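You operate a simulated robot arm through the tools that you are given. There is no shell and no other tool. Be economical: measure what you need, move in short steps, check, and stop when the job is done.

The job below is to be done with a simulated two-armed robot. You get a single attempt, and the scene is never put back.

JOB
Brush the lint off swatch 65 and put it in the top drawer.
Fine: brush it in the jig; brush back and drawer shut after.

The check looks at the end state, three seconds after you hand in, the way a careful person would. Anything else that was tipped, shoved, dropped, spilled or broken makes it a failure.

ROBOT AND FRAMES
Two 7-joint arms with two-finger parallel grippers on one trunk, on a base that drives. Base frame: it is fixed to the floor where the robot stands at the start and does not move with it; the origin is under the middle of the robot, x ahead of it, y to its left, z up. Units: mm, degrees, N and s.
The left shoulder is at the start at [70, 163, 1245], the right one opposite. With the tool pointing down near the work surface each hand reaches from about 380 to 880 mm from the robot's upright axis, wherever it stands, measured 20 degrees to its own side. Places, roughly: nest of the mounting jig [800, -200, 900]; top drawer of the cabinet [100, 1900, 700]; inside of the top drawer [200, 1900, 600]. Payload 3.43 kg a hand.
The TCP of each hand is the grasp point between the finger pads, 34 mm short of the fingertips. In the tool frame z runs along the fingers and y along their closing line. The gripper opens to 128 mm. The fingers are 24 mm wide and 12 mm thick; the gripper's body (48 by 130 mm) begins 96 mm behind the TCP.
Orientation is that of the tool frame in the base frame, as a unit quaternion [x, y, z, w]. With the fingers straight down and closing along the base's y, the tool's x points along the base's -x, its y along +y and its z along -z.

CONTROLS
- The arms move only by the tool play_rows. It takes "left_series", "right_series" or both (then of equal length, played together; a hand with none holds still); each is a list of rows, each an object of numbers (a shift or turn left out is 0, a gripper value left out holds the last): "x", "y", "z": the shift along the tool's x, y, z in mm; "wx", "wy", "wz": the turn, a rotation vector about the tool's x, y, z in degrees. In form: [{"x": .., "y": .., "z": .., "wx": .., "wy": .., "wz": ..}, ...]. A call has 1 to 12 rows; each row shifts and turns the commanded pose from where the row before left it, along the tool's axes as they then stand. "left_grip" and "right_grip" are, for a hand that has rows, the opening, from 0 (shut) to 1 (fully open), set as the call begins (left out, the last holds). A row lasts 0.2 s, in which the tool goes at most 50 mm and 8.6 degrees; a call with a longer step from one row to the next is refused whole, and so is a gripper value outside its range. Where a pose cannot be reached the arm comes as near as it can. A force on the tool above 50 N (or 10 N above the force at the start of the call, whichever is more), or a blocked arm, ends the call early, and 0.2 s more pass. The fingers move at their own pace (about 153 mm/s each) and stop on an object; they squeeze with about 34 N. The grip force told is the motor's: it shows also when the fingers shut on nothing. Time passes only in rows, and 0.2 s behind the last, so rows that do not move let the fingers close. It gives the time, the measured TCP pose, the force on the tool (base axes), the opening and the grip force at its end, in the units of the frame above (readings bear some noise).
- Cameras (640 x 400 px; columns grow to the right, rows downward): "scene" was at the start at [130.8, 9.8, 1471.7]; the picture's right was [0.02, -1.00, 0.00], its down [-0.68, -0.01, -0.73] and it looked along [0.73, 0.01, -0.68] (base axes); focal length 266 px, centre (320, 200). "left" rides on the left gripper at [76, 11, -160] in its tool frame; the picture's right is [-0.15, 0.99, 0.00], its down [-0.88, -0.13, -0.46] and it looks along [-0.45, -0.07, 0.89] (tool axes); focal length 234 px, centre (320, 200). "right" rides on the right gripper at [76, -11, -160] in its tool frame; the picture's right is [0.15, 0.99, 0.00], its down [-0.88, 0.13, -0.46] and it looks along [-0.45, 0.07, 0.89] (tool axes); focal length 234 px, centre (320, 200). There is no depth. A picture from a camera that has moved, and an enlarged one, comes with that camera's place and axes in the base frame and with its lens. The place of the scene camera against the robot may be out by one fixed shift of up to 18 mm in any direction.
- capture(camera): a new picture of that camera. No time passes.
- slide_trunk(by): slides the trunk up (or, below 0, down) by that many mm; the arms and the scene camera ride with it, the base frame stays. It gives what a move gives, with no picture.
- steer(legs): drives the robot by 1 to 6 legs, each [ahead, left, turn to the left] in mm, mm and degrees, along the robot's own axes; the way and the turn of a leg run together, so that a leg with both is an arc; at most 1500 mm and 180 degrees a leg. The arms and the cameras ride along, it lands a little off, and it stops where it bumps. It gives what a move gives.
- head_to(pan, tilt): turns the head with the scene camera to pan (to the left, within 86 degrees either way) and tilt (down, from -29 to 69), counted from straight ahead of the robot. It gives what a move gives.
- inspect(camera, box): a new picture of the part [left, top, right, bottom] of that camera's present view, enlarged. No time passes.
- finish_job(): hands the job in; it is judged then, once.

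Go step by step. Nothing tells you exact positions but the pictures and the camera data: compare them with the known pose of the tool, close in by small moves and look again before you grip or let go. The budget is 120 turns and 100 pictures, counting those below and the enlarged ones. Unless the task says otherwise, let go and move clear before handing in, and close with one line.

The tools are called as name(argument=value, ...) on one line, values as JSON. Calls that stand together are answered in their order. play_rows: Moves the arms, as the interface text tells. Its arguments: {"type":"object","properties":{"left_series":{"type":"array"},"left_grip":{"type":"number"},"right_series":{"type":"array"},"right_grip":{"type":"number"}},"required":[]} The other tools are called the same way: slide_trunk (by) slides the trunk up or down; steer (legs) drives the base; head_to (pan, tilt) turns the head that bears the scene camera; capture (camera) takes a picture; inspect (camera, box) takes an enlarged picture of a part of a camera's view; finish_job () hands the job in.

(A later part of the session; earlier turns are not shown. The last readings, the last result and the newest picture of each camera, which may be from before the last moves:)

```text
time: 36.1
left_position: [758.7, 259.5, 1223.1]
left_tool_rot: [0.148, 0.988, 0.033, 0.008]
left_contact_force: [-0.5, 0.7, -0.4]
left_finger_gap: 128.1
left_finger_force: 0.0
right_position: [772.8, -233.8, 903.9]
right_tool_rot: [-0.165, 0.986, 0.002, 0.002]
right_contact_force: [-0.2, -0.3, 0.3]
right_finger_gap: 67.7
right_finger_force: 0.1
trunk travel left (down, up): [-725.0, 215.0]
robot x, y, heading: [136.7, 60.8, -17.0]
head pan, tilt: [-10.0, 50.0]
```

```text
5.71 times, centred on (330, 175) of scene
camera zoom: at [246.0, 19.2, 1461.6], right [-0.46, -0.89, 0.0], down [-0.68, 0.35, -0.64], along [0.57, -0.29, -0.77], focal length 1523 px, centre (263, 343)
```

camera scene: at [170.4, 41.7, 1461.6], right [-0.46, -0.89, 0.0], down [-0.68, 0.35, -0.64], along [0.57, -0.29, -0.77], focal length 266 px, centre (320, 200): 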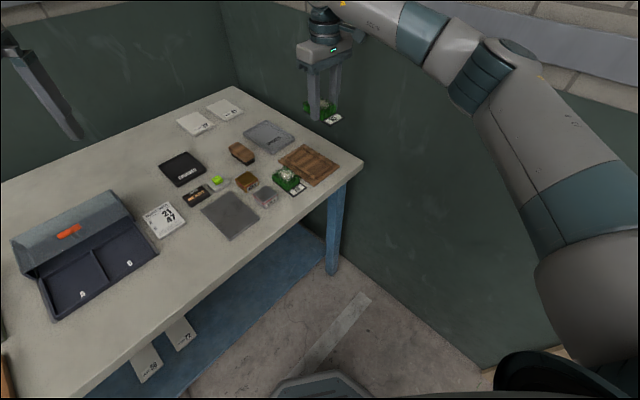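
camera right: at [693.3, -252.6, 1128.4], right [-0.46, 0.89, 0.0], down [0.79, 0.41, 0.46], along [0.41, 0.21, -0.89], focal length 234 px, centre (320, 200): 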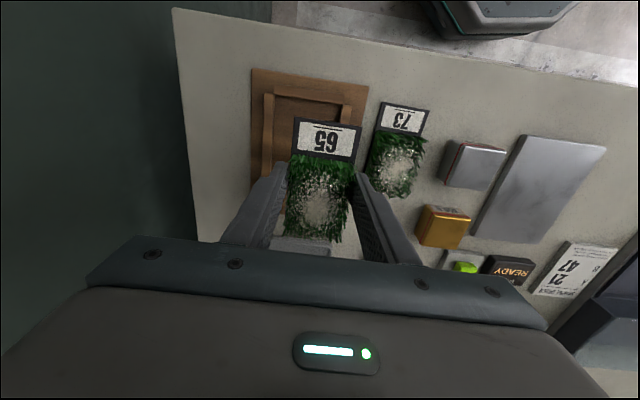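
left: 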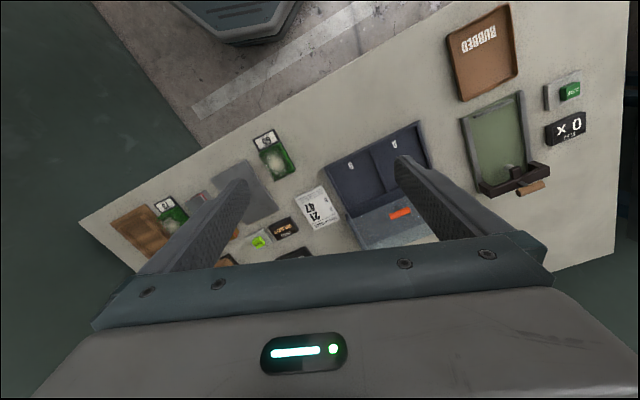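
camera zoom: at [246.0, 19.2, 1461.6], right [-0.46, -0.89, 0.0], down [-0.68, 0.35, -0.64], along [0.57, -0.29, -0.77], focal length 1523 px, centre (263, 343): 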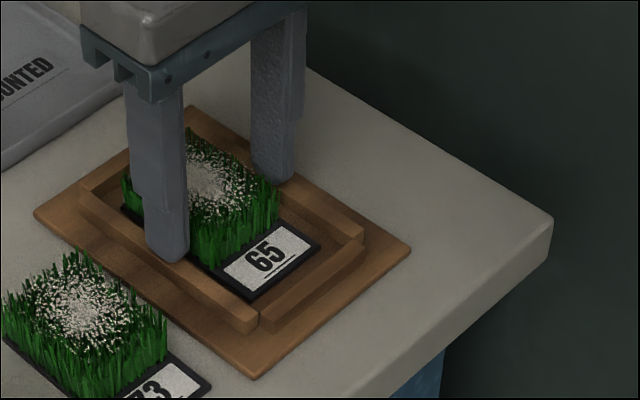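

The swatch sits flat in the nest. A quick test: can the fingers grip the grass block above rail height, for the retrieval later?

play_rows(right_grip=0.35, right_series=[{}, {}])

play_rows(right_grip=0.56, right_series=[{}, {}])

```text
time: 36.7
left_position: [759.9, 258.8, 1222.8]
left_tool_rot: [0.147, 0.989, 0.031, 0.009]
left_contact_force: [0.3, -0.9, 0.5]
left_finger_gap: 127.9
left_finger_force: 0.0
right_position: [774.6, -233.5, 902.9]
right_tool_rot: [-0.165, 0.986, 0.001, 0.003]
right_contact_force: [0.6, -0.5, -0.7]
right_finger_gap: 53.2
right_finger_force: 34.0
trunk travel left (down, up): [-725.0, 215.0]
robot x, y, heading: [133.5, 62.6, -17.1]
head pan, tilt: [-10.0, 50.0]
```

```text
time: 37.3
left_position: [761.3, 259.5, 1221.7]
left_tool_rot: [0.147, 0.989, 0.033, 0.007]
left_contact_force: [-0.1, 0.5, -0.8]
left_finger_gap: 128.0
left_finger_force: 0.1
right_position: [773.0, -233.7, 902.2]
right_tool_rot: [-0.165, 0.986, 0.001, 0.002]
right_contact_force: [-0.2, -0.3, -0.7]
right_finger_gap: 71.8
right_finger_force: 0.1
trunk travel left (down, up): [-725.0, 215.0]
robot x, y, heading: [129.1, 62.4, -17.3]
head pan, tilt: [-10.0, 50.0]
```

The grass block holds the fingers at 53 mm, so retrieval above the rails will work. Now I'll rise and go over the brush near (889,-52).

play_rows(right_series=[{"z": -25}, {"z": -40}, {"z": -45}, {"x": -28, "y": 22}, {"x": -28, "y": 22}, {"x": -28, "y": 22}, {"x": -28, "y": 22}, {"x": -28, "y": 22}, {"x": -28, "y": 22}, {}])

capture(camera="right")

capture(camera="scene")

```text
time: 39.5
left_position: [760.5, 259.1, 1222.7]
left_tool_rot: [0.148, 0.988, 0.032, 0.006]
left_contact_force: [0.8, -0.3, -0.4]
left_finger_gap: 128.0
left_finger_force: 0.0
right_position: [875.2, -75.1, 1012.5]
right_tool_rot: [-0.165, 0.986, 0.001, 0.003]
right_contact_force: [0.1, 0.7, 0.8]
right_finger_gap: 71.6
right_finger_force: 0.0
right hand out of reach, approached as far as the arm can: row 9
trunk travel left (down, up): [-725.0, 215.0]
robot x, y, heading: [131.9, 61.5, -17.1]
head pan, tilt: [-10.0, 50.0]
```

```text
63 pictures are left
camera right: at [807.0, -110.5, 1172.3], right [-0.46, 0.89, 0.0], down [0.79, 0.41, 0.46], along [0.41, 0.21, -0.89], focal length 234 px, centre (320, 200)
```

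right: 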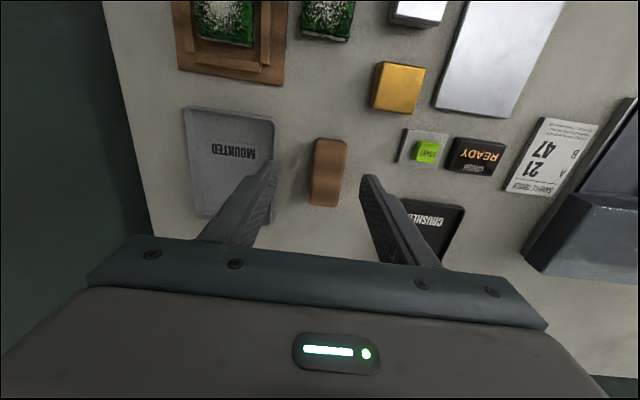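

```text
62 pictures are left
camera scene: at [246.1, 18.2, 1461.5], right [-0.46, -0.89, 0.0], down [-0.68, 0.35, -0.64], along [0.57, -0.29, -0.77], focal length 266 px, centre (320, 200)
```

scene: 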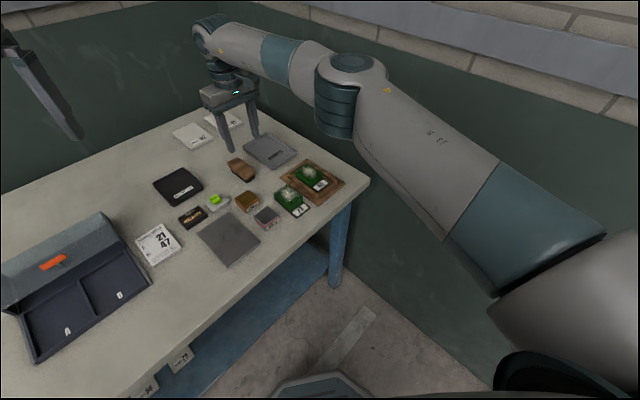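

The brush is about 90×35 mm, centred near (898,-53) with yaw about 20°. It's at the edge of reach, so I'll drive 60 mm ahead and centre the hand over it.

steer(legs=[[60, 20, 0]])

```text
time: 40.5
left_position: [819.4, 261.9, 1224.6]
left_tool_rot: [0.149, 0.988, 0.032, 0.009]
left_contact_force: [0.1, -0.1, 0.1]
left_finger_gap: 128.1
left_finger_force: 0.1
right_position: [934.8, -72.8, 1016.1]
right_tool_rot: [-0.164, 0.986, 0.001, 0.004]
right_contact_force: [-0.2, -0.3, 0.0]
right_finger_gap: 71.5
right_finger_force: 0.0
trunk travel left (down, up): [-725.0, 215.0]
robot x, y, heading: [194.4, 61.4, -17.2]
head pan, tilt: [-10.0, 50.0]
```

play_rows(right_series=[{"x": 14, "y": 15, "wz": -0.7}, {"x": 14.5, "y": 16, "wz": -0.6}, {"z": 30}, {"z": 25}, {}])

inspect(camera="right", box=[220, 80, 420, 240])

inspect(camera="scene", box=[180, 120, 280, 200])

```text
time: 41.7
left_position: [821.6, 262.3, 1223.4]
left_tool_rot: [0.149, 0.988, 0.033, 0.008]
left_contact_force: [-0.8, 0.7, 0.2]
left_finger_gap: 128.1
left_finger_force: 0.1
right_position: [900.4, -51.0, 958.1]
right_tool_rot: [-0.176, 0.984, 0.001, 0.003]
right_contact_force: [0.1, -0.1, -0.2]
right_finger_gap: 71.8
right_finger_force: 0.1
trunk travel left (down, up): [-725.0, 215.0]
robot x, y, heading: [191.3, 64.1, -17.0]
head pan, tilt: [-10.0, 50.0]
```

```text
2.50 times, centred on (320, 160) of right
camera zoom: at [832.5, -88.9, 1117.1], right [-0.48, 0.88, 0.0], down [0.78, 0.43, 0.46], along [0.41, 0.22, -0.89], focal length 585 px, centre (320, 300)
```

zoom: 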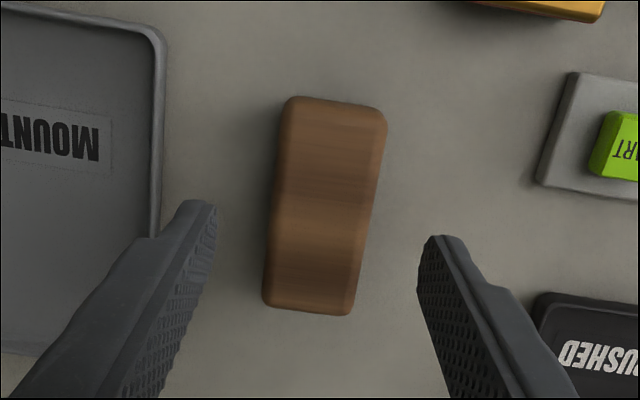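

```text
5.00 times, centred on (230, 160) of scene
camera zoom: at [307.9, 21.3, 1461.6], right [-0.46, -0.89, 0.0], down [-0.68, 0.35, -0.64], along [0.57, -0.29, -0.77], focal length 1333 px, centre (770, 400)
```

zoom: 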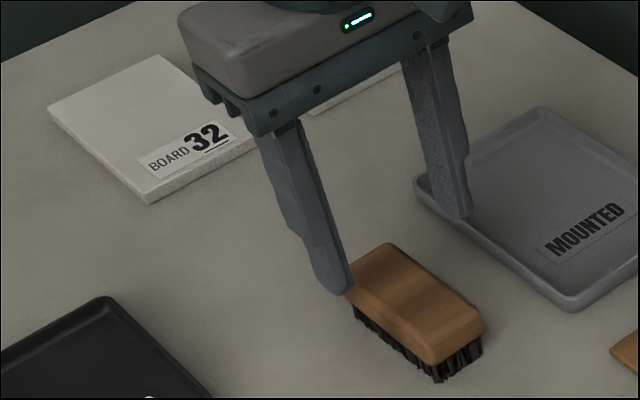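

The hand is centred on the brush to 1–2 mm with matching yaw. I'll lower so the fingers straddle the wooden block, then close.

play_rows(right_series=[{"z": 20}, {"z": 20}, {"z": 9}, {}])

inspect(camera="scene", box=[200, 130, 280, 200])

```text
time: 42.7
left_position: [821.7, 262.5, 1222.9]
left_tool_rot: [0.148, 0.988, 0.032, 0.008]
left_contact_force: [-0.5, 0.4, -0.3]
left_finger_gap: 128.1
left_finger_force: 0.1
right_position: [900.3, -52.4, 908.1]
right_tool_rot: [-0.176, 0.984, 0.001, 0.004]
right_contact_force: [0.7, 0.1, 0.0]
right_finger_gap: 71.5
right_finger_force: 0.1
trunk travel left (down, up): [-725.0, 215.0]
robot x, y, heading: [195.5, 62.4, -17.4]
head pan, tilt: [-10.0, 50.0]
```

```text
5.71 times, centred on (240, 165) of scene
camera zoom: at [307.9, 21.1, 1461.6], right [-0.46, -0.89, 0.0], down [-0.68, 0.35, -0.64], along [0.57, -0.29, -0.77], focal length 1523 px, centre (777, 400)
```

zoom: 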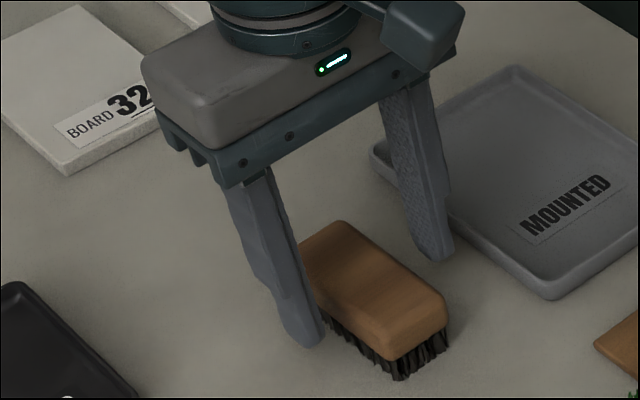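

play_rows(right_grip=0.15, right_series=[{}, {}, {}])

play_rows(right_series=[{"z": -10}, {"z": -30}, {"z": -30}, {}])

capture(camera="right")

inspect(camera="scene", box=[200, 110, 280, 180])

```text
time: 43.5
left_position: [823.1, 261.5, 1222.5]
left_tool_rot: [0.148, 0.988, 0.032, 0.008]
left_contact_force: [0.4, -0.4, -0.3]
left_finger_gap: 128.1
left_finger_force: 0.1
right_position: [900.6, -52.4, 909.2]
right_tool_rot: [-0.176, 0.984, 0.001, 0.004]
right_contact_force: [0.0, 0.3, 0.4]
right_finger_gap: 41.1
right_finger_force: 33.9
trunk travel left (down, up): [-725.0, 215.0]
robot x, y, heading: [192.4, 65.8, -17.2]
head pan, tilt: [-10.0, 50.0]
```

```text
time: 44.5
left_position: [822.0, 262.7, 1222.2]
left_tool_rot: [0.148, 0.988, 0.032, 0.007]
left_contact_force: [-0.1, 0.5, -0.3]
left_finger_gap: 128.2
left_finger_force: 0.2
right_position: [900.6, -54.1, 979.4]
right_tool_rot: [-0.176, 0.984, 0.0, 0.002]
right_contact_force: [0.5, 0.5, -1.7]
right_finger_gap: 40.9
right_finger_force: 34.3
trunk travel left (down, up): [-725.0, 215.0]
robot x, y, heading: [195.1, 62.9, -17.2]
head pan, tilt: [-10.0, 50.0]
```

```text
58 pictures are left
camera right: at [832.8, -89.9, 1138.8], right [-0.48, 0.88, 0.0], down [0.78, 0.43, 0.46], along [0.4, 0.22, -0.89], focal length 234 px, centre (320, 200)
```

right: 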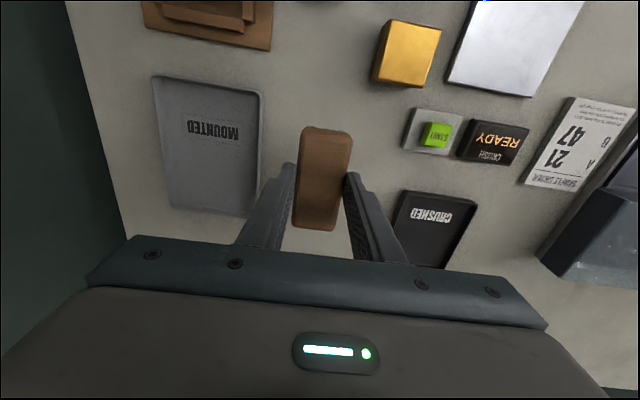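

```text
5.71 times, centred on (240, 145) of scene
camera zoom: at [308.6, 21.0, 1461.5], right [-0.46, -0.89, 0.0], down [-0.68, 0.35, -0.64], along [0.57, -0.29, -0.77], focal length 1523 px, centre (777, 514)
```

zoom: 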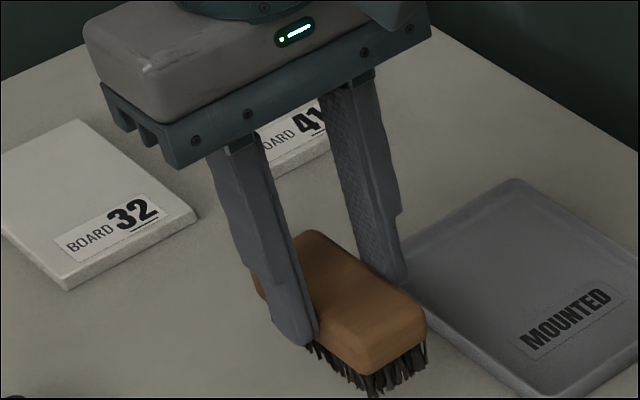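

The brush is held (pick pose TCP ≈ (900.5,-52.4,909), yaw 20.3°), with the bristle ends about 59 mm below the TCP. Next I'll carry it above the swatch's grass at about (788,-228).

play_rows(right_series=[{"z": -25}, {"x": 27.7, "y": -20.8}, {"x": 27.7, "y": -20.8}, {"x": 27.7, "y": -20.8}, {"x": 27.7, "y": -20.8}, {"x": 27.7, "y": -20.8}, {"x": 27.7, "y": -20.8}, {}, {}])

capture(camera="right")

inspect(camera="scene", box=[240, 110, 360, 210])

```text
time: 46.5
left_position: [822.4, 261.5, 1222.1]
left_tool_rot: [0.148, 0.988, 0.033, 0.009]
left_contact_force: [0.0, -0.1, 0.7]
left_finger_gap: 127.8
left_finger_force: 0.1
right_position: [786.4, -229.0, 1003.6]
right_tool_rot: [-0.176, 0.984, 0.0, 0.004]
right_contact_force: [-0.2, -0.2, -0.6]
right_finger_gap: 41.0
right_finger_force: 34.1
trunk travel left (down, up): [-725.0, 215.0]
robot x, y, heading: [198.2, 63.7, -17.3]
head pan, tilt: [-10.0, 50.0]
```

```text
56 pictures are left
camera right: at [719.6, -264.3, 1162.5], right [-0.48, 0.88, 0.0], down [0.78, 0.43, 0.46], along [0.41, 0.22, -0.89], focal length 234 px, centre (320, 200)
```

right: 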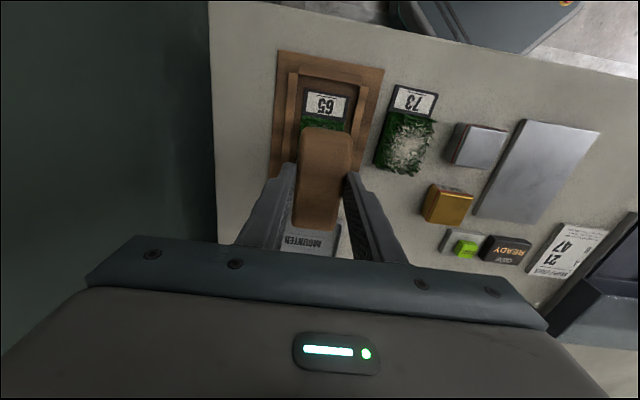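

```text
4.00 times, centred on (300, 160) of scene
camera zoom: at [308.1, 20.9, 1461.5], right [-0.46, -0.89, 0.0], down [-0.68, 0.35, -0.64], along [0.57, -0.29, -0.77], focal length 1066 px, centre (400, 360)
```

zoom: 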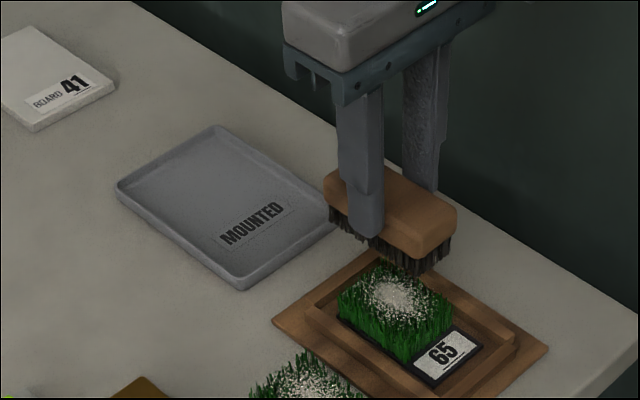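

The brush is above the grass. I'll lower it until the bristles touch.

play_rows(right_series=[{"z": 20}, {"z": 18}, {"z": 6}, {}])

play_rows(right_series=[{"z": 2}, {"z": 2}, {"z": 2}, {}])

inspect(camera="scene", box=[280, 130, 360, 200])

```text
time: 47.5
left_position: [822.5, 261.1, 1222.9]
left_tool_rot: [0.148, 0.988, 0.033, 0.008]
left_contact_force: [0.2, 0.3, -1.4]
left_finger_gap: 128.3
left_finger_force: 0.1
right_position: [787.7, -227.8, 958.6]
right_tool_rot: [-0.176, 0.984, 0.001, 0.004]
right_contact_force: [0.2, 0.8, -1.0]
right_finger_gap: 41.0
right_finger_force: 33.8
trunk travel left (down, up): [-725.0, 215.0]
robot x, y, heading: [198.0, 63.3, -17.1]
head pan, tilt: [-10.0, 50.0]
```

```text
time: 48.5
left_position: [821.8, 261.4, 1222.3]
left_tool_rot: [0.149, 0.988, 0.033, 0.007]
left_contact_force: [0.6, -0.8, -0.1]
left_finger_gap: 128.2
left_finger_force: 0.1
right_position: [787.8, -227.9, 954.2]
right_tool_rot: [-0.176, 0.984, 0.001, 0.004]
right_contact_force: [-0.9, 0.2, -1.0]
right_finger_gap: 41.2
right_finger_force: 34.0
trunk travel left (down, up): [-725.0, 215.0]
robot x, y, heading: [195.3, 63.4, -17.2]
head pan, tilt: [-10.0, 50.0]
```

```text
5.71 times, centred on (320, 165) of scene
camera zoom: at [308.1, 21.0, 1461.5], right [-0.46, -0.89, 0.0], down [-0.68, 0.35, -0.64], along [0.57, -0.29, -0.77], focal length 1523 px, centre (320, 400)
```

zoom: 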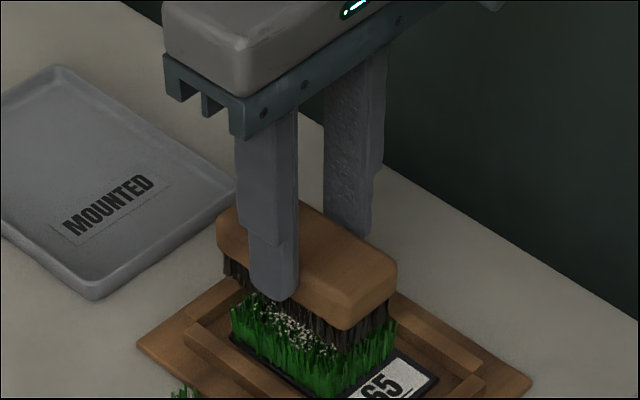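

play_rows(right_series=[{"z": 2}, {"z": 2}, {}])

play_rows(right_series=[{"z": 2}, {"z": 1}, {}])

play_rows(right_series=[{"z": 2}, {"z": 1}, {}])

inspect(camera="scene", box=[280, 130, 360, 200])

```text
time: 49.3
left_position: [823.0, 261.9, 1222.5]
left_tool_rot: [0.148, 0.988, 0.033, 0.008]
left_contact_force: [0.4, 0.7, 0.6]
left_finger_gap: 127.9
left_finger_force: 0.0
right_position: [786.6, -228.2, 948.3]
right_tool_rot: [-0.176, 0.984, 0.0, 0.003]
right_contact_force: [0.3, -0.5, 0.0]
right_finger_gap: 41.0
right_finger_force: 34.4
trunk travel left (down, up): [-725.0, 215.0]
robot x, y, heading: [191.6, 61.9, -17.1]
head pan, tilt: [-10.0, 50.0]
```

```text
time: 50.1
left_position: [821.5, 261.6, 1223.4]
left_tool_rot: [0.149, 0.988, 0.032, 0.008]
left_contact_force: [0.2, -0.5, 0.1]
left_finger_gap: 128.0
left_finger_force: 0.1
right_position: [787.4, -227.3, 946.3]
right_tool_rot: [-0.177, 0.984, 0.001, 0.003]
right_contact_force: [-0.9, 0.1, -0.6]
right_finger_gap: 41.0
right_finger_force: 34.1
trunk travel left (down, up): [-725.0, 215.0]
robot x, y, heading: [193.2, 60.4, -17.1]
head pan, tilt: [-10.0, 50.0]
```

```text
time: 50.9
left_position: [822.8, 261.2, 1222.5]
left_tool_rot: [0.148, 0.988, 0.032, 0.008]
left_contact_force: [0.7, 0.4, 0.9]
left_finger_gap: 128.2
left_finger_force: 0.1
right_position: [787.7, -227.8, 943.6]
right_tool_rot: [-0.177, 0.984, 0.0, 0.003]
right_contact_force: [0.7, -0.1, -1.4]
right_finger_gap: 41.0
right_finger_force: 33.5
trunk travel left (down, up): [-725.0, 215.0]
robot x, y, heading: [193.9, 63.8, -17.2]
head pan, tilt: [-10.0, 50.0]
```

```text
5.71 times, centred on (320, 165) of scene
camera zoom: at [308.1, 21.0, 1461.5], right [-0.46, -0.89, 0.0], down [-0.68, 0.35, -0.64], along [0.57, -0.29, -0.77], focal length 1523 px, centre (320, 400)
```

zoom: 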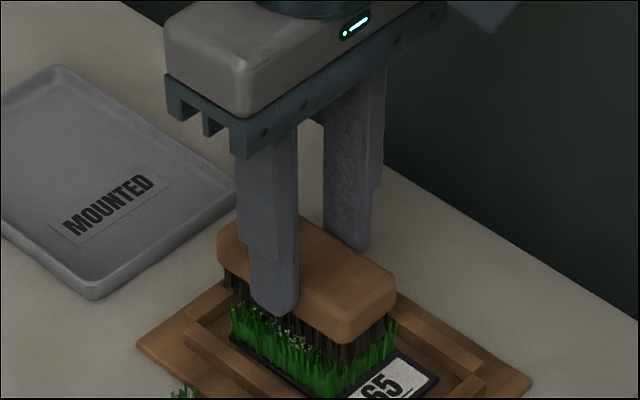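

play_rows(right_series=[{"z": 2}, {"z": 1}, {}])

play_rows(right_series=[{"z": 2}, {"z": 1}, {}])

play_rows(right_series=[{"y": 12}, {"y": 12}, {"y": 12}, {"y": -12}, {"y": -12}, {"y": -12}, {"y": -12}, {"y": -12}, {"y": -12}, {"y": 12}, {"y": 12}, {"y": 12}])

inspect(camera="scene", box=[280, 130, 360, 200])

```text
time: 51.7
left_position: [821.0, 261.6, 1223.4]
left_tool_rot: [0.149, 0.988, 0.032, 0.008]
left_contact_force: [0.0, -1.0, -0.5]
left_finger_gap: 128.0
left_finger_force: 0.0
right_position: [786.4, -227.5, 941.5]
right_tool_rot: [-0.176, 0.984, 0.0, 0.004]
right_contact_force: [1.9, -1.1, 8.1]
right_finger_gap: 40.8
right_finger_force: 33.8
trunk travel left (down, up): [-725.0, 215.0]
robot x, y, heading: [197.5, 64.5, -17.4]
head pan, tilt: [-10.0, 50.0]
```

```text
time: 52.5
left_position: [820.2, 263.0, 1222.9]
left_tool_rot: [0.149, 0.988, 0.032, 0.008]
left_contact_force: [-0.2, -0.4, -0.2]
left_finger_gap: 127.7
left_finger_force: 0.0
right_position: [786.7, -227.2, 940.7]
right_tool_rot: [-0.175, 0.984, 0.0, 0.006]
right_contact_force: [2.3, -2.2, 28.1]
right_finger_gap: 41.2
right_finger_force: 33.8
trunk travel left (down, up): [-725.0, 215.0]
robot x, y, heading: [194.8, 65.2, -17.5]
head pan, tilt: [-10.0, 50.0]
```

```text
time: 55.1
left_position: [821.8, 261.0, 1223.9]
left_tool_rot: [0.148, 0.988, 0.032, 0.008]
left_contact_force: [0.6, -1.0, -0.4]
left_finger_gap: 128.0
left_finger_force: 0.1
right_position: [786.8, -227.4, 939.3]
right_tool_rot: [-0.177, 0.984, 0.0, 0.005]
right_contact_force: [2.3, -5.6, 20.3]
right_finger_gap: 41.2
right_finger_force: 33.9
trunk travel left (down, up): [-725.0, 215.0]
robot x, y, heading: [190.8, 60.4, -17.0]
head pan, tilt: [-10.0, 50.0]
```

```text
5.71 times, centred on (320, 165) of scene
camera zoom: at [306.1, 21.3, 1461.8], right [-0.46, -0.89, 0.0], down [-0.68, 0.35, -0.64], along [0.57, -0.29, -0.77], focal length 1523 px, centre (320, 400)
```

zoom: 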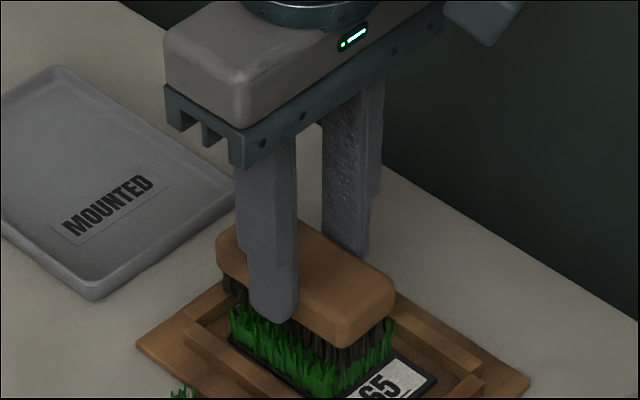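

Strokes are made with about 20 N of contact. I'll add lengthwise strokes and then lift to look.

play_rows(right_series=[{"x": 12}, {"x": 12}, {"x": -12}, {"x": -12}, {"x": -12}, {"x": -12}, {"x": 12}, {"x": 12}, {"z": -20}, {"z": -40}, {"x": -25, "z": -20}, {"x": -45}])

inspect(camera="scene", box=[280, 130, 360, 200])

capture(camera="right")

```text
time: 57.7
left_position: [823.6, 262.7, 1222.3]
left_tool_rot: [0.149, 0.988, 0.032, 0.006]
left_contact_force: [0.1, 0.2, 0.6]
left_finger_gap: 128.2
left_finger_force: 0.1
right_position: [854.5, -200.5, 1016.2]
right_tool_rot: [-0.176, 0.984, 0.0, 0.002]
right_contact_force: [0.4, 0.5, -0.3]
right_finger_gap: 41.4
right_finger_force: 33.8
trunk travel left (down, up): [-725.0, 215.0]
robot x, y, heading: [195.5, 62.7, -17.2]
head pan, tilt: [-10.0, 50.0]
```

```text
5.71 times, centred on (320, 165) of scene
camera zoom: at [310.7, 23.2, 1461.3], right [-0.46, -0.89, 0.0], down [-0.68, 0.35, -0.64], along [0.57, -0.3, -0.77], focal length 1523 px, centre (320, 400)
```

zoom: 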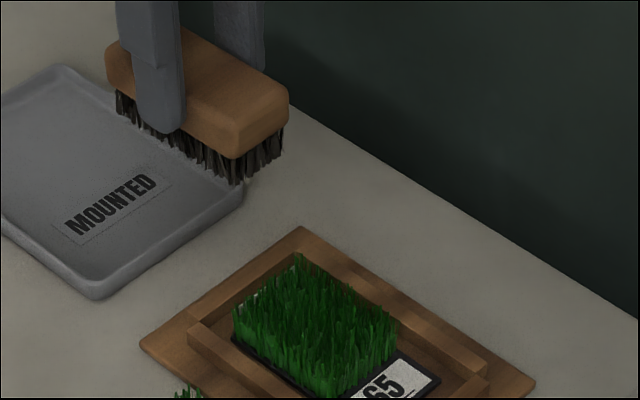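

```text
50 pictures are left
camera right: at [787.5, -238.0, 1175.9], right [-0.48, 0.88, 0.0], down [0.78, 0.43, 0.46], along [0.4, 0.22, -0.89], focal length 234 px, centre (320, 200)
```

right: 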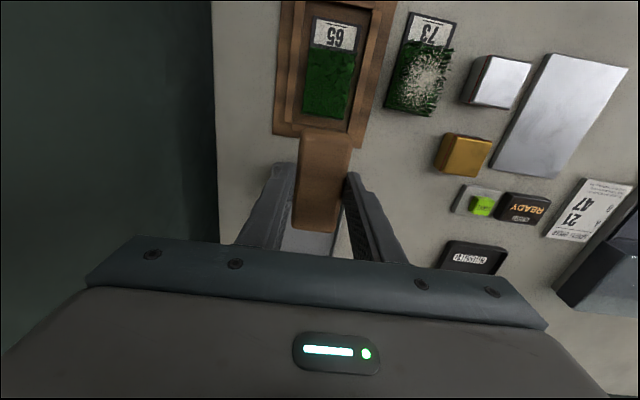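

The lint looks gone. I'll zoom in to make sure nothing is left.

inspect(camera="right", box=[290, 10, 370, 130])

inspect(camera="scene", box=[300, 160, 345, 200])

```text
3.33 times, centred on (330, 70) of right
camera zoom: at [787.5, -238.0, 1175.9], right [-0.48, 0.88, 0.0], down [0.78, 0.43, 0.46], along [0.4, 0.22, -0.89], focal length 781 px, centre (287, 633)
```

zoom: 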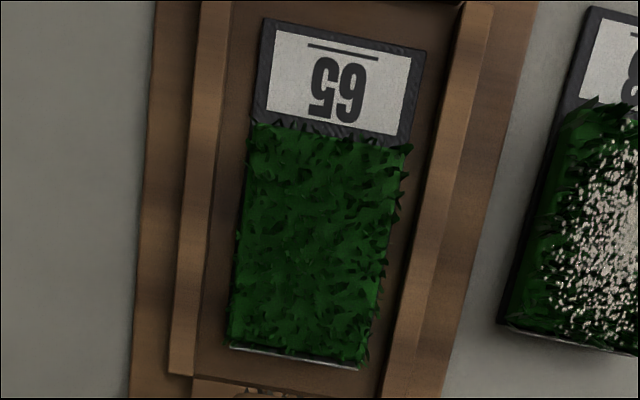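

```text
10.00 times, centred on (322, 180) of scene
camera zoom: at [310.7, 23.2, 1461.3], right [-0.46, -0.89, 0.0], down [-0.68, 0.35, -0.64], along [0.57, -0.3, -0.77], focal length 2665 px, centre (295, 400)
```

zoom: 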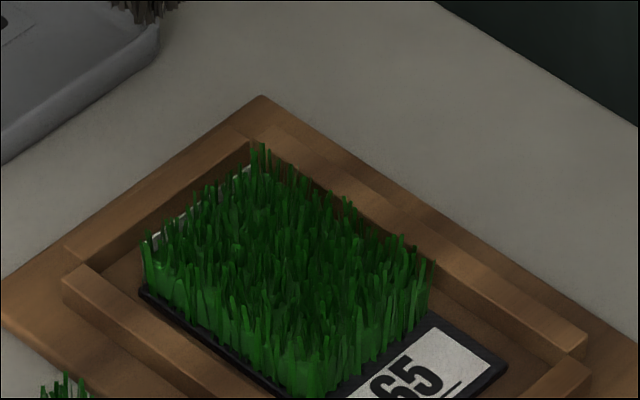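

Swatch 65 is clean. Now I'll return the brush to its original place.

play_rows(right_series=[{"x": -24, "y": 31}, {"x": -24, "y": 31}, {"x": -24, "y": 31}, {"x": -22.5, "y": 30}, {"z": 35}, {"z": 35}, {"z": 25}, {}])

```text
time: 59.5
left_position: [822.4, 260.8, 1223.5]
left_tool_rot: [0.149, 0.988, 0.033, 0.007]
left_contact_force: [-0.7, 0.1, -0.9]
left_finger_gap: 128.0
left_finger_force: 0.0
right_position: [900.1, -55.9, 923.1]
right_tool_rot: [-0.176, 0.984, 0.0, 0.003]
right_contact_force: [0.2, -0.7, -1.3]
right_finger_gap: 41.1
right_finger_force: 33.8
trunk travel left (down, up): [-725.0, 215.0]
robot x, y, heading: [197.2, 61.6, -17.2]
head pan, tilt: [-10.0, 50.0]
```

play_rows(right_series=[{"x": -1, "y": 3, "z": 7}, {"z": 5}, {}])

play_rows(right_series=[{"z": 2}, {}])

inspect(camera="scene", box=[200, 130, 280, 200])

```text
time: 60.3
left_position: [822.2, 261.3, 1222.9]
left_tool_rot: [0.148, 0.988, 0.033, 0.007]
left_contact_force: [0.6, -0.1, 1.0]
left_finger_gap: 128.2
left_finger_force: 0.0
right_position: [899.5, -50.4, 911.5]
right_tool_rot: [-0.176, 0.984, 0.0, 0.003]
right_contact_force: [-0.8, 0.3, -0.2]
right_finger_gap: 40.8
right_finger_force: 33.8
trunk travel left (down, up): [-725.0, 215.0]
robot x, y, heading: [190.6, 62.9, -17.0]
head pan, tilt: [-10.0, 50.0]
```

```text
time: 60.9
left_position: [822.8, 261.0, 1223.2]
left_tool_rot: [0.148, 0.988, 0.032, 0.006]
left_contact_force: [0.3, 0.3, -0.4]
left_finger_gap: 128.2
left_finger_force: 0.0
right_position: [899.2, -52.0, 908.7]
right_tool_rot: [-0.176, 0.984, 0.0, 0.003]
right_contact_force: [-0.2, 0.2, -2.2]
right_finger_gap: 40.9
right_finger_force: 34.6
trunk travel left (down, up): [-725.0, 215.0]
robot x, y, heading: [195.2, 62.2, -17.1]
head pan, tilt: [-10.0, 50.0]
```

```text
5.71 times, centred on (240, 165) of scene
camera zoom: at [308.2, 21.1, 1461.5], right [-0.46, -0.89, 0.0], down [-0.68, 0.35, -0.64], along [0.57, -0.29, -0.77], focal length 1523 px, centre (777, 400)
```

zoom: 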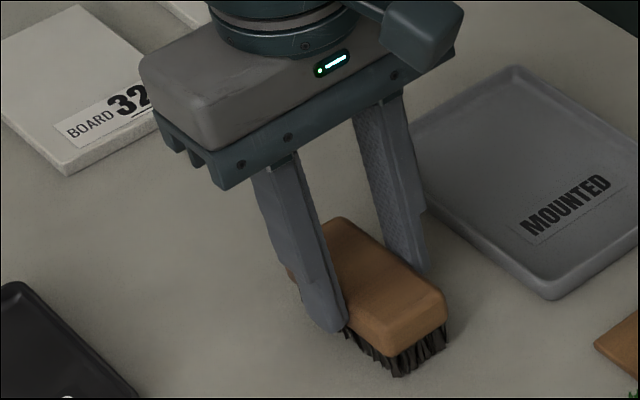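

play_rows(right_series=[{"z": 1.5}, {}])

play_rows(right_grip=0.56, right_series=[{}, {}])

play_rows(right_series=[{"z": -20}, {"z": -40}, {"z": -40}, {}])

inspect(camera="scene", box=[200, 130, 280, 200])

```text
time: 61.5
left_position: [822.4, 261.7, 1223.4]
left_tool_rot: [0.148, 0.988, 0.032, 0.008]
left_contact_force: [-0.4, 0.7, 0.0]
left_finger_gap: 127.7
left_finger_force: 0.1
right_position: [899.7, -52.1, 908.0]
right_tool_rot: [-0.177, 0.984, 0.001, 0.004]
right_contact_force: [-0.8, -0.2, -0.8]
right_finger_gap: 40.9
right_finger_force: 34.0
trunk travel left (down, up): [-725.0, 215.0]
robot x, y, heading: [194.8, 64.3, -17.3]
head pan, tilt: [-10.0, 50.0]
```

```text
time: 62.1
left_position: [822.9, 263.0, 1222.9]
left_tool_rot: [0.148, 0.988, 0.033, 0.007]
left_contact_force: [0.1, -0.3, -0.4]
left_finger_gap: 127.9
left_finger_force: 0.0
right_position: [899.5, -52.7, 907.9]
right_tool_rot: [-0.175, 0.985, 0.001, 0.003]
right_contact_force: [0.5, -0.1, 0.1]
right_finger_gap: 72.1
right_finger_force: 0.0
trunk travel left (down, up): [-725.0, 215.0]
robot x, y, heading: [192.2, 68.4, -17.2]
head pan, tilt: [-10.0, 50.0]
```

```text
time: 63.1
left_position: [823.3, 260.7, 1222.5]
left_tool_rot: [0.148, 0.988, 0.033, 0.008]
left_contact_force: [0.2, -0.4, 0.5]
left_finger_gap: 128.0
left_finger_force: 0.0
right_position: [897.2, -52.9, 1008.7]
right_tool_rot: [-0.176, 0.984, 0.001, 0.002]
right_contact_force: [-0.3, -0.5, -0.1]
right_finger_gap: 71.7
right_finger_force: 0.0
trunk travel left (down, up): [-725.0, 215.0]
robot x, y, heading: [193.7, 58.6, -17.3]
head pan, tilt: [-10.0, 50.0]
```

```text
5.71 times, centred on (240, 165) of scene
camera zoom: at [308.5, 20.9, 1461.5], right [-0.46, -0.89, 0.0], down [-0.68, 0.35, -0.64], along [0.57, -0.29, -0.77], focal length 1523 px, centre (777, 400)
```

zoom: 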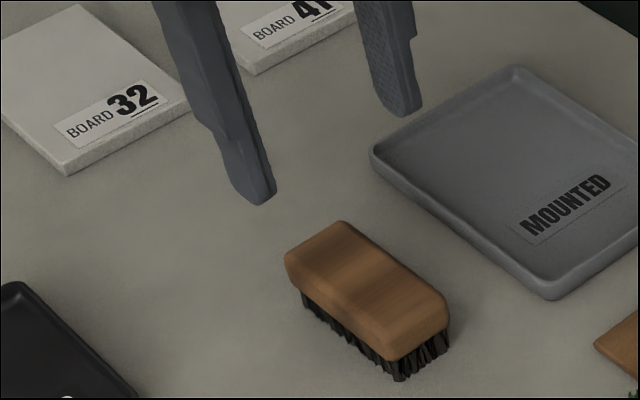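

The brush sits exactly where it was. Next, back to the jig to take the swatch.

play_rows(right_series=[{"x": 28.5, "y": -20.9}, {"x": 28.5, "y": -20.9}, {"x": 28.5, "y": -20.9}, {"x": 28.5, "y": -20.9}, {"x": 28.5, "y": -20.9}, {"x": 28.5, "y": -20.9}, {"z": 35}, {"z": 30}, {}])

inspect(camera="right", box=[200, 60, 400, 240])

```text
time: 65.1
left_position: [821.7, 261.2, 1222.6]
left_tool_rot: [0.148, 0.988, 0.032, 0.008]
left_contact_force: [0.5, 0.6, 0.4]
left_finger_gap: 128.0
left_finger_force: 0.1
right_position: [781.2, -227.9, 940.7]
right_tool_rot: [-0.175, 0.984, 0.001, 0.003]
right_contact_force: [-1.0, -0.4, 0.6]
right_finger_gap: 71.7
right_finger_force: 0.0
trunk travel left (down, up): [-725.0, 215.0]
robot x, y, heading: [194.6, 61.1, -17.2]
head pan, tilt: [-10.0, 50.0]
```

```text
2.22 times, centred on (300, 150) of right
camera zoom: at [714.4, -265.2, 1100.5], right [-0.48, 0.88, 0.0], down [0.78, 0.43, 0.46], along [0.41, 0.22, -0.89], focal length 520 px, centre (364, 311)
```

zoom: 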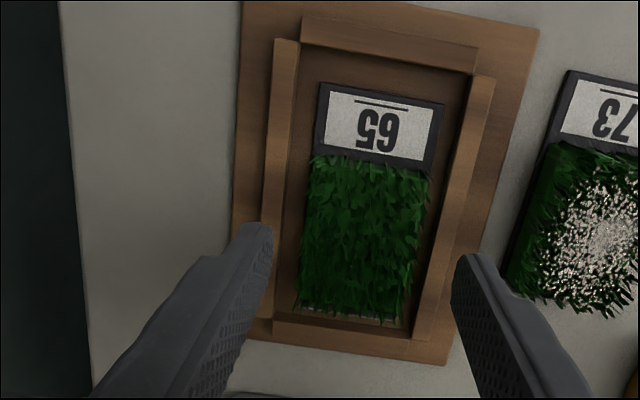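

play_rows(right_series=[{"y": -2, "z": 15}, {"z": 15}, {"z": 7}, {}])

play_rows(right_grip=0.3, right_series=[{}, {}, {}])

play_rows(right_series=[{"z": -5}, {"z": -10}, {"z": -20}, {"z": -35}, {"z": -40}, {"z": -30}, {}])

capture(camera="right")

capture(camera="scene")

```text
time: 66.1
left_position: [822.4, 261.6, 1223.3]
left_tool_rot: [0.149, 0.988, 0.032, 0.007]
left_contact_force: [-0.1, 0.2, 0.7]
left_finger_gap: 128.0
left_finger_force: 0.1
right_position: [782.5, -230.5, 905.1]
right_tool_rot: [-0.177, 0.984, 0.001, 0.003]
right_contact_force: [-0.3, -0.3, 0.8]
right_finger_gap: 71.7
right_finger_force: 0.0
trunk travel left (down, up): [-725.0, 215.0]
robot x, y, heading: [195.5, 64.3, -16.9]
head pan, tilt: [-10.0, 50.0]
```

```text
time: 66.9
left_position: [822.2, 261.4, 1221.7]
left_tool_rot: [0.149, 0.988, 0.032, 0.007]
left_contact_force: [-0.3, 0.7, 0.7]
left_finger_gap: 128.0
left_finger_force: 0.0
right_position: [783.3, -230.4, 904.1]
right_tool_rot: [-0.176, 0.984, 0.001, 0.004]
right_contact_force: [0.1, -0.5, -0.1]
right_finger_gap: 53.2
right_finger_force: 33.6
trunk travel left (down, up): [-725.0, 215.0]
robot x, y, heading: [191.4, 64.7, -17.1]
head pan, tilt: [-10.0, 50.0]
```

```text
time: 68.5
left_position: [822.5, 260.8, 1223.7]
left_tool_rot: [0.149, 0.988, 0.033, 0.008]
left_contact_force: [-0.6, -0.2, 0.1]
left_finger_gap: 128.2
left_finger_force: 0.1
right_position: [782.2, -231.1, 1045.9]
right_tool_rot: [-0.177, 0.984, 0.002, 0.003]
right_contact_force: [0.1, -0.7, 0.2]
right_finger_gap: 53.4
right_finger_force: 34.4
trunk travel left (down, up): [-725.0, 215.0]
robot x, y, heading: [192.5, 60.5, -17.0]
head pan, tilt: [-10.0, 50.0]
```

```text
44 pictures are left
camera right: at [715.3, -267.7, 1204.3], right [-0.48, 0.88, 0.0], down [0.78, 0.43, 0.46], along [0.4, 0.22, -0.89], focal length 234 px, centre (320, 200)
```

right: 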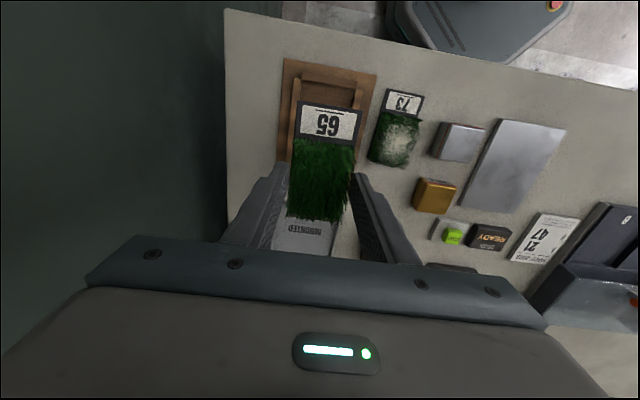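

```text
43 pictures are left
camera scene: at [308.2, 20.7, 1461.5], right [-0.46, -0.89, 0.0], down [-0.68, 0.35, -0.64], along [0.57, -0.29, -0.77], focal length 266 px, centre (320, 200)
```

scene: 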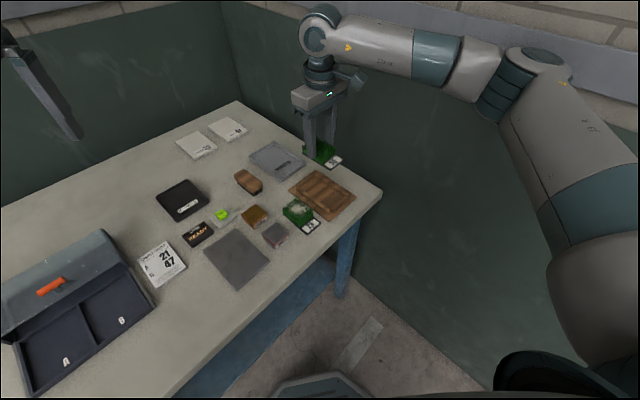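

The swatch is held and clear of the jig. I'll pull the right hand in and up before driving.

play_rows(right_series=[{"z": -30}, {"z": -40}, {"x": 25, "y": 18, "z": -10}, {"x": 30, "y": 22}, {"x": 30, "y": 22}, {"x": 30, "y": 22}, {"x": 30, "y": 22}, {"x": 25, "y": 18}, {}])

steer(legs=[[-350, 0, 0], [0, 0, 37]])

head_to(pan=75, tilt=20)

capture(camera="scene")

```text
time: 70.5
left_position: [823.6, 262.1, 1221.5]
left_tool_rot: [0.148, 0.988, 0.033, 0.007]
left_contact_force: [-0.6, 0.1, -0.7]
left_finger_gap: 127.8
left_finger_force: 0.1
right_position: [578.1, -173.8, 1122.7]
right_tool_rot: [-0.176, 0.984, 0.001, 0.004]
right_contact_force: [0.5, -0.4, 0.5]
right_finger_gap: 53.4
right_finger_force: 34.0
trunk travel left (down, up): [-725.0, 215.0]
robot x, y, heading: [193.4, 65.3, -17.1]
head pan, tilt: [-10.0, 50.0]
```

```text
time: 74.5
left_position: [239.7, 703.9, 1222.6]
left_tool_rot: [-0.175, 0.984, 0.033, -0.003]
left_contact_force: [0.1, 0.2, 0.2]
left_finger_gap: 128.0
left_finger_force: 0.2
right_position: [309.5, 211.5, 1123.5]
right_tool_rot: [-0.481, 0.877, 0.002, 0.003]
right_contact_force: [-0.1, -0.5, -0.7]
right_finger_gap: 53.4
right_finger_force: 34.3
trunk travel left (down, up): [-725.0, 215.0]
robot x, y, heading: [-138.2, 164.6, 19.9]
head pan, tilt: [-10.0, 50.0]
```

```text
time: 76.1
left_position: [240.4, 704.6, 1222.3]
left_tool_rot: [-0.175, 0.984, 0.033, -0.004]
left_contact_force: [-0.8, -0.8, 0.2]
left_finger_gap: 127.8
left_finger_force: 0.1
right_position: [309.0, 211.2, 1124.6]
right_tool_rot: [-0.481, 0.877, 0.003, 0.003]
right_contact_force: [-0.8, 0.3, 0.4]
right_finger_gap: 53.3
right_finger_force: 34.1
trunk travel left (down, up): [-725.0, 215.0]
robot x, y, heading: [-141.8, 164.4, 20.1]
head pan, tilt: [75.0, 20.0]
```

```text
42 pictures are left
camera scene: at [-103.9, 284.5, 1507.1], right [1.0, 0.09, 0.0], down [0.03, -0.34, -0.94], along [-0.08, 0.94, -0.34], focal length 266 px, centre (320, 200)
```

scene: 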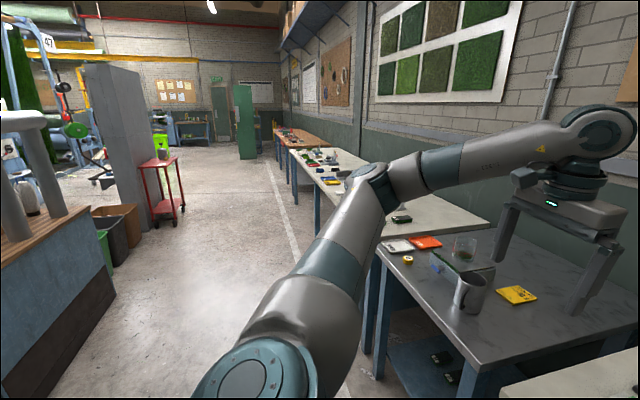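

The aisle is clear. I'll drive left along the benches to the cabinet.

steer(legs=[[0, 740, 0], [0, 740, 0]])

head_to(pan=0, tilt=52)

capture(camera="scene")

```text
time: 83.7
left_position: [-257.0, 2092.4, 1223.2]
left_tool_rot: [-0.173, 0.984, 0.034, -0.003]
left_contact_force: [0.3, -0.5, 0.4]
left_finger_gap: 128.2
left_finger_force: 0.1
right_position: [-190.2, 1598.7, 1123.2]
right_tool_rot: [-0.479, 0.878, 0.002, 0.003]
right_contact_force: [0.3, 0.2, -0.3]
right_finger_gap: 53.4
right_finger_force: 34.0
trunk travel left (down, up): [-725.0, 215.0]
robot x, y, heading: [-635.9, 1554.4, 20.0]
head pan, tilt: [75.0, 20.0]
```

```text
time: 85.2
left_position: [-256.6, 2092.0, 1222.7]
left_tool_rot: [-0.174, 0.984, 0.033, -0.003]
left_contact_force: [0.1, 0.1, -0.2]
left_finger_gap: 128.1
left_finger_force: 0.0
right_position: [-190.3, 1598.3, 1123.4]
right_tool_rot: [-0.479, 0.878, 0.001, 0.002]
right_contact_force: [0.2, 0.5, -0.4]
right_finger_gap: 53.4
right_finger_force: 33.8
trunk travel left (down, up): [-725.0, 215.0]
robot x, y, heading: [-641.5, 1555.9, 19.5]
head pan, tilt: [0.0, 52.0]
```

```text
41 pictures are left
camera scene: at [-524.3, 1606.8, 1458.9], right [0.34, -0.94, 0.0], down [-0.74, -0.27, -0.62], along [0.58, 0.21, -0.79], focal length 266 px, centre (320, 200)
```

scene: 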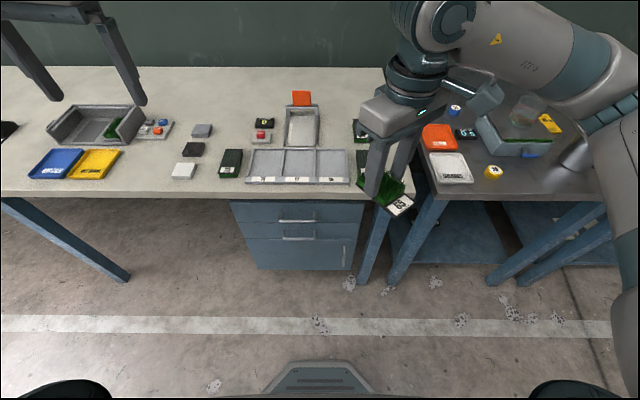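

The cabinet is right ahead, with the top drawer handle about 650 mm ahead and 85 mm left. I'll zoom in on it.

inspect(camera="scene", box=[220, 180, 370, 280])

inspect(camera="right", box=[220, 60, 420, 260])

```text
4.00 times, centred on (295, 230) of scene
camera zoom: at [-524.3, 1606.8, 1458.9], right [0.34, -0.94, 0.0], down [-0.74, -0.27, -0.62], along [0.58, 0.21, -0.79], focal length 1066 px, centre (420, 80)
```

zoom: 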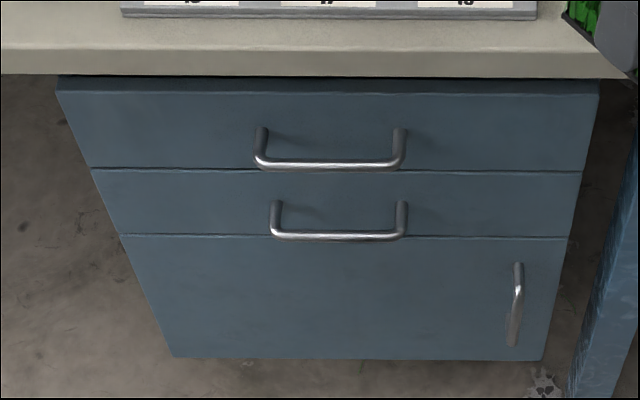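

```text
2.00 times, centred on (320, 160) of right
camera zoom: at [-221.5, 1528.4, 1282.8], right [-0.91, 0.41, 0.0], down [0.37, 0.81, 0.46], along [0.19, 0.42, -0.89], focal length 468 px, centre (320, 280)
```

zoom: 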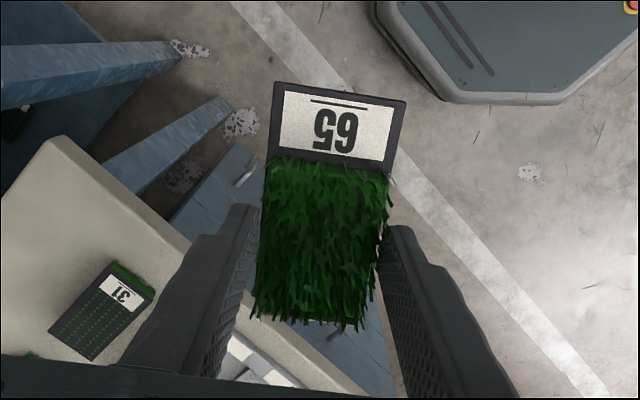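

The handle bar is about z≈720, protruding roughly 35 mm from the drawer face. I'll back up so the drawer has room to open, then lower the trunk.

steer(legs=[[-180, 0, 0]])

slide_trunk(by=-300)

head_to(pan=0, tilt=35)

capture(camera="scene")

```text
time: 86.7
left_position: [-424.5, 2031.7, 1221.9]
left_tool_rot: [-0.174, 0.984, 0.033, -0.004]
left_contact_force: [0.7, -0.9, -0.5]
left_finger_gap: 127.8
left_finger_force: 0.0
right_position: [-357.5, 1538.7, 1123.0]
right_tool_rot: [-0.48, 0.877, 0.001, 0.003]
right_contact_force: [-0.3, -0.4, -0.5]
right_finger_gap: 53.3
right_finger_force: 34.4
trunk travel left (down, up): [-725.0, 215.0]
robot x, y, heading: [-807.5, 1494.3, 19.9]
head pan, tilt: [0.0, 52.0]
```

```text
time: 89.7
left_position: [-426.5, 2031.3, 922.4]
left_tool_rot: [-0.174, 0.984, 0.033, -0.003]
left_contact_force: [-0.1, -0.9, 0.9]
left_finger_gap: 128.1
left_finger_force: 0.1
right_position: [-358.4, 1539.9, 824.1]
right_tool_rot: [-0.48, 0.877, 0.001, 0.003]
right_contact_force: [-0.6, 0.7, -0.4]
right_finger_gap: 53.3
right_finger_force: 34.4
trunk travel left (down, up): [-425.0, 515.0]
robot x, y, heading: [-807.0, 1495.6, 20.0]
head pan, tilt: [0.0, 52.0]
```

```text
time: 90.5
left_position: [-427.3, 2032.7, 924.2]
left_tool_rot: [-0.173, 0.984, 0.033, -0.002]
left_contact_force: [1.4, -0.2, 0.2]
left_finger_gap: 128.0
left_finger_force: 0.0
right_position: [-358.8, 1539.1, 822.5]
right_tool_rot: [-0.48, 0.877, 0.001, 0.003]
right_contact_force: [1.1, 0.1, -0.4]
right_finger_gap: 53.5
right_finger_force: 34.1
trunk travel left (down, up): [-425.0, 515.0]
robot x, y, heading: [-806.9, 1492.8, 20.0]
head pan, tilt: [0.0, 35.0]
```

```text
38 pictures are left
camera scene: at [-680.9, 1550.5, 1183.2], right [0.34, -0.94, 0.0], down [-0.54, -0.2, -0.82], along [0.77, 0.28, -0.57], focal length 266 px, centre (320, 200)
```

scene: 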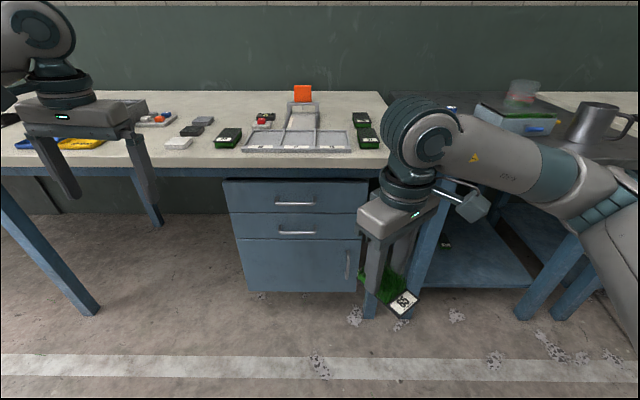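

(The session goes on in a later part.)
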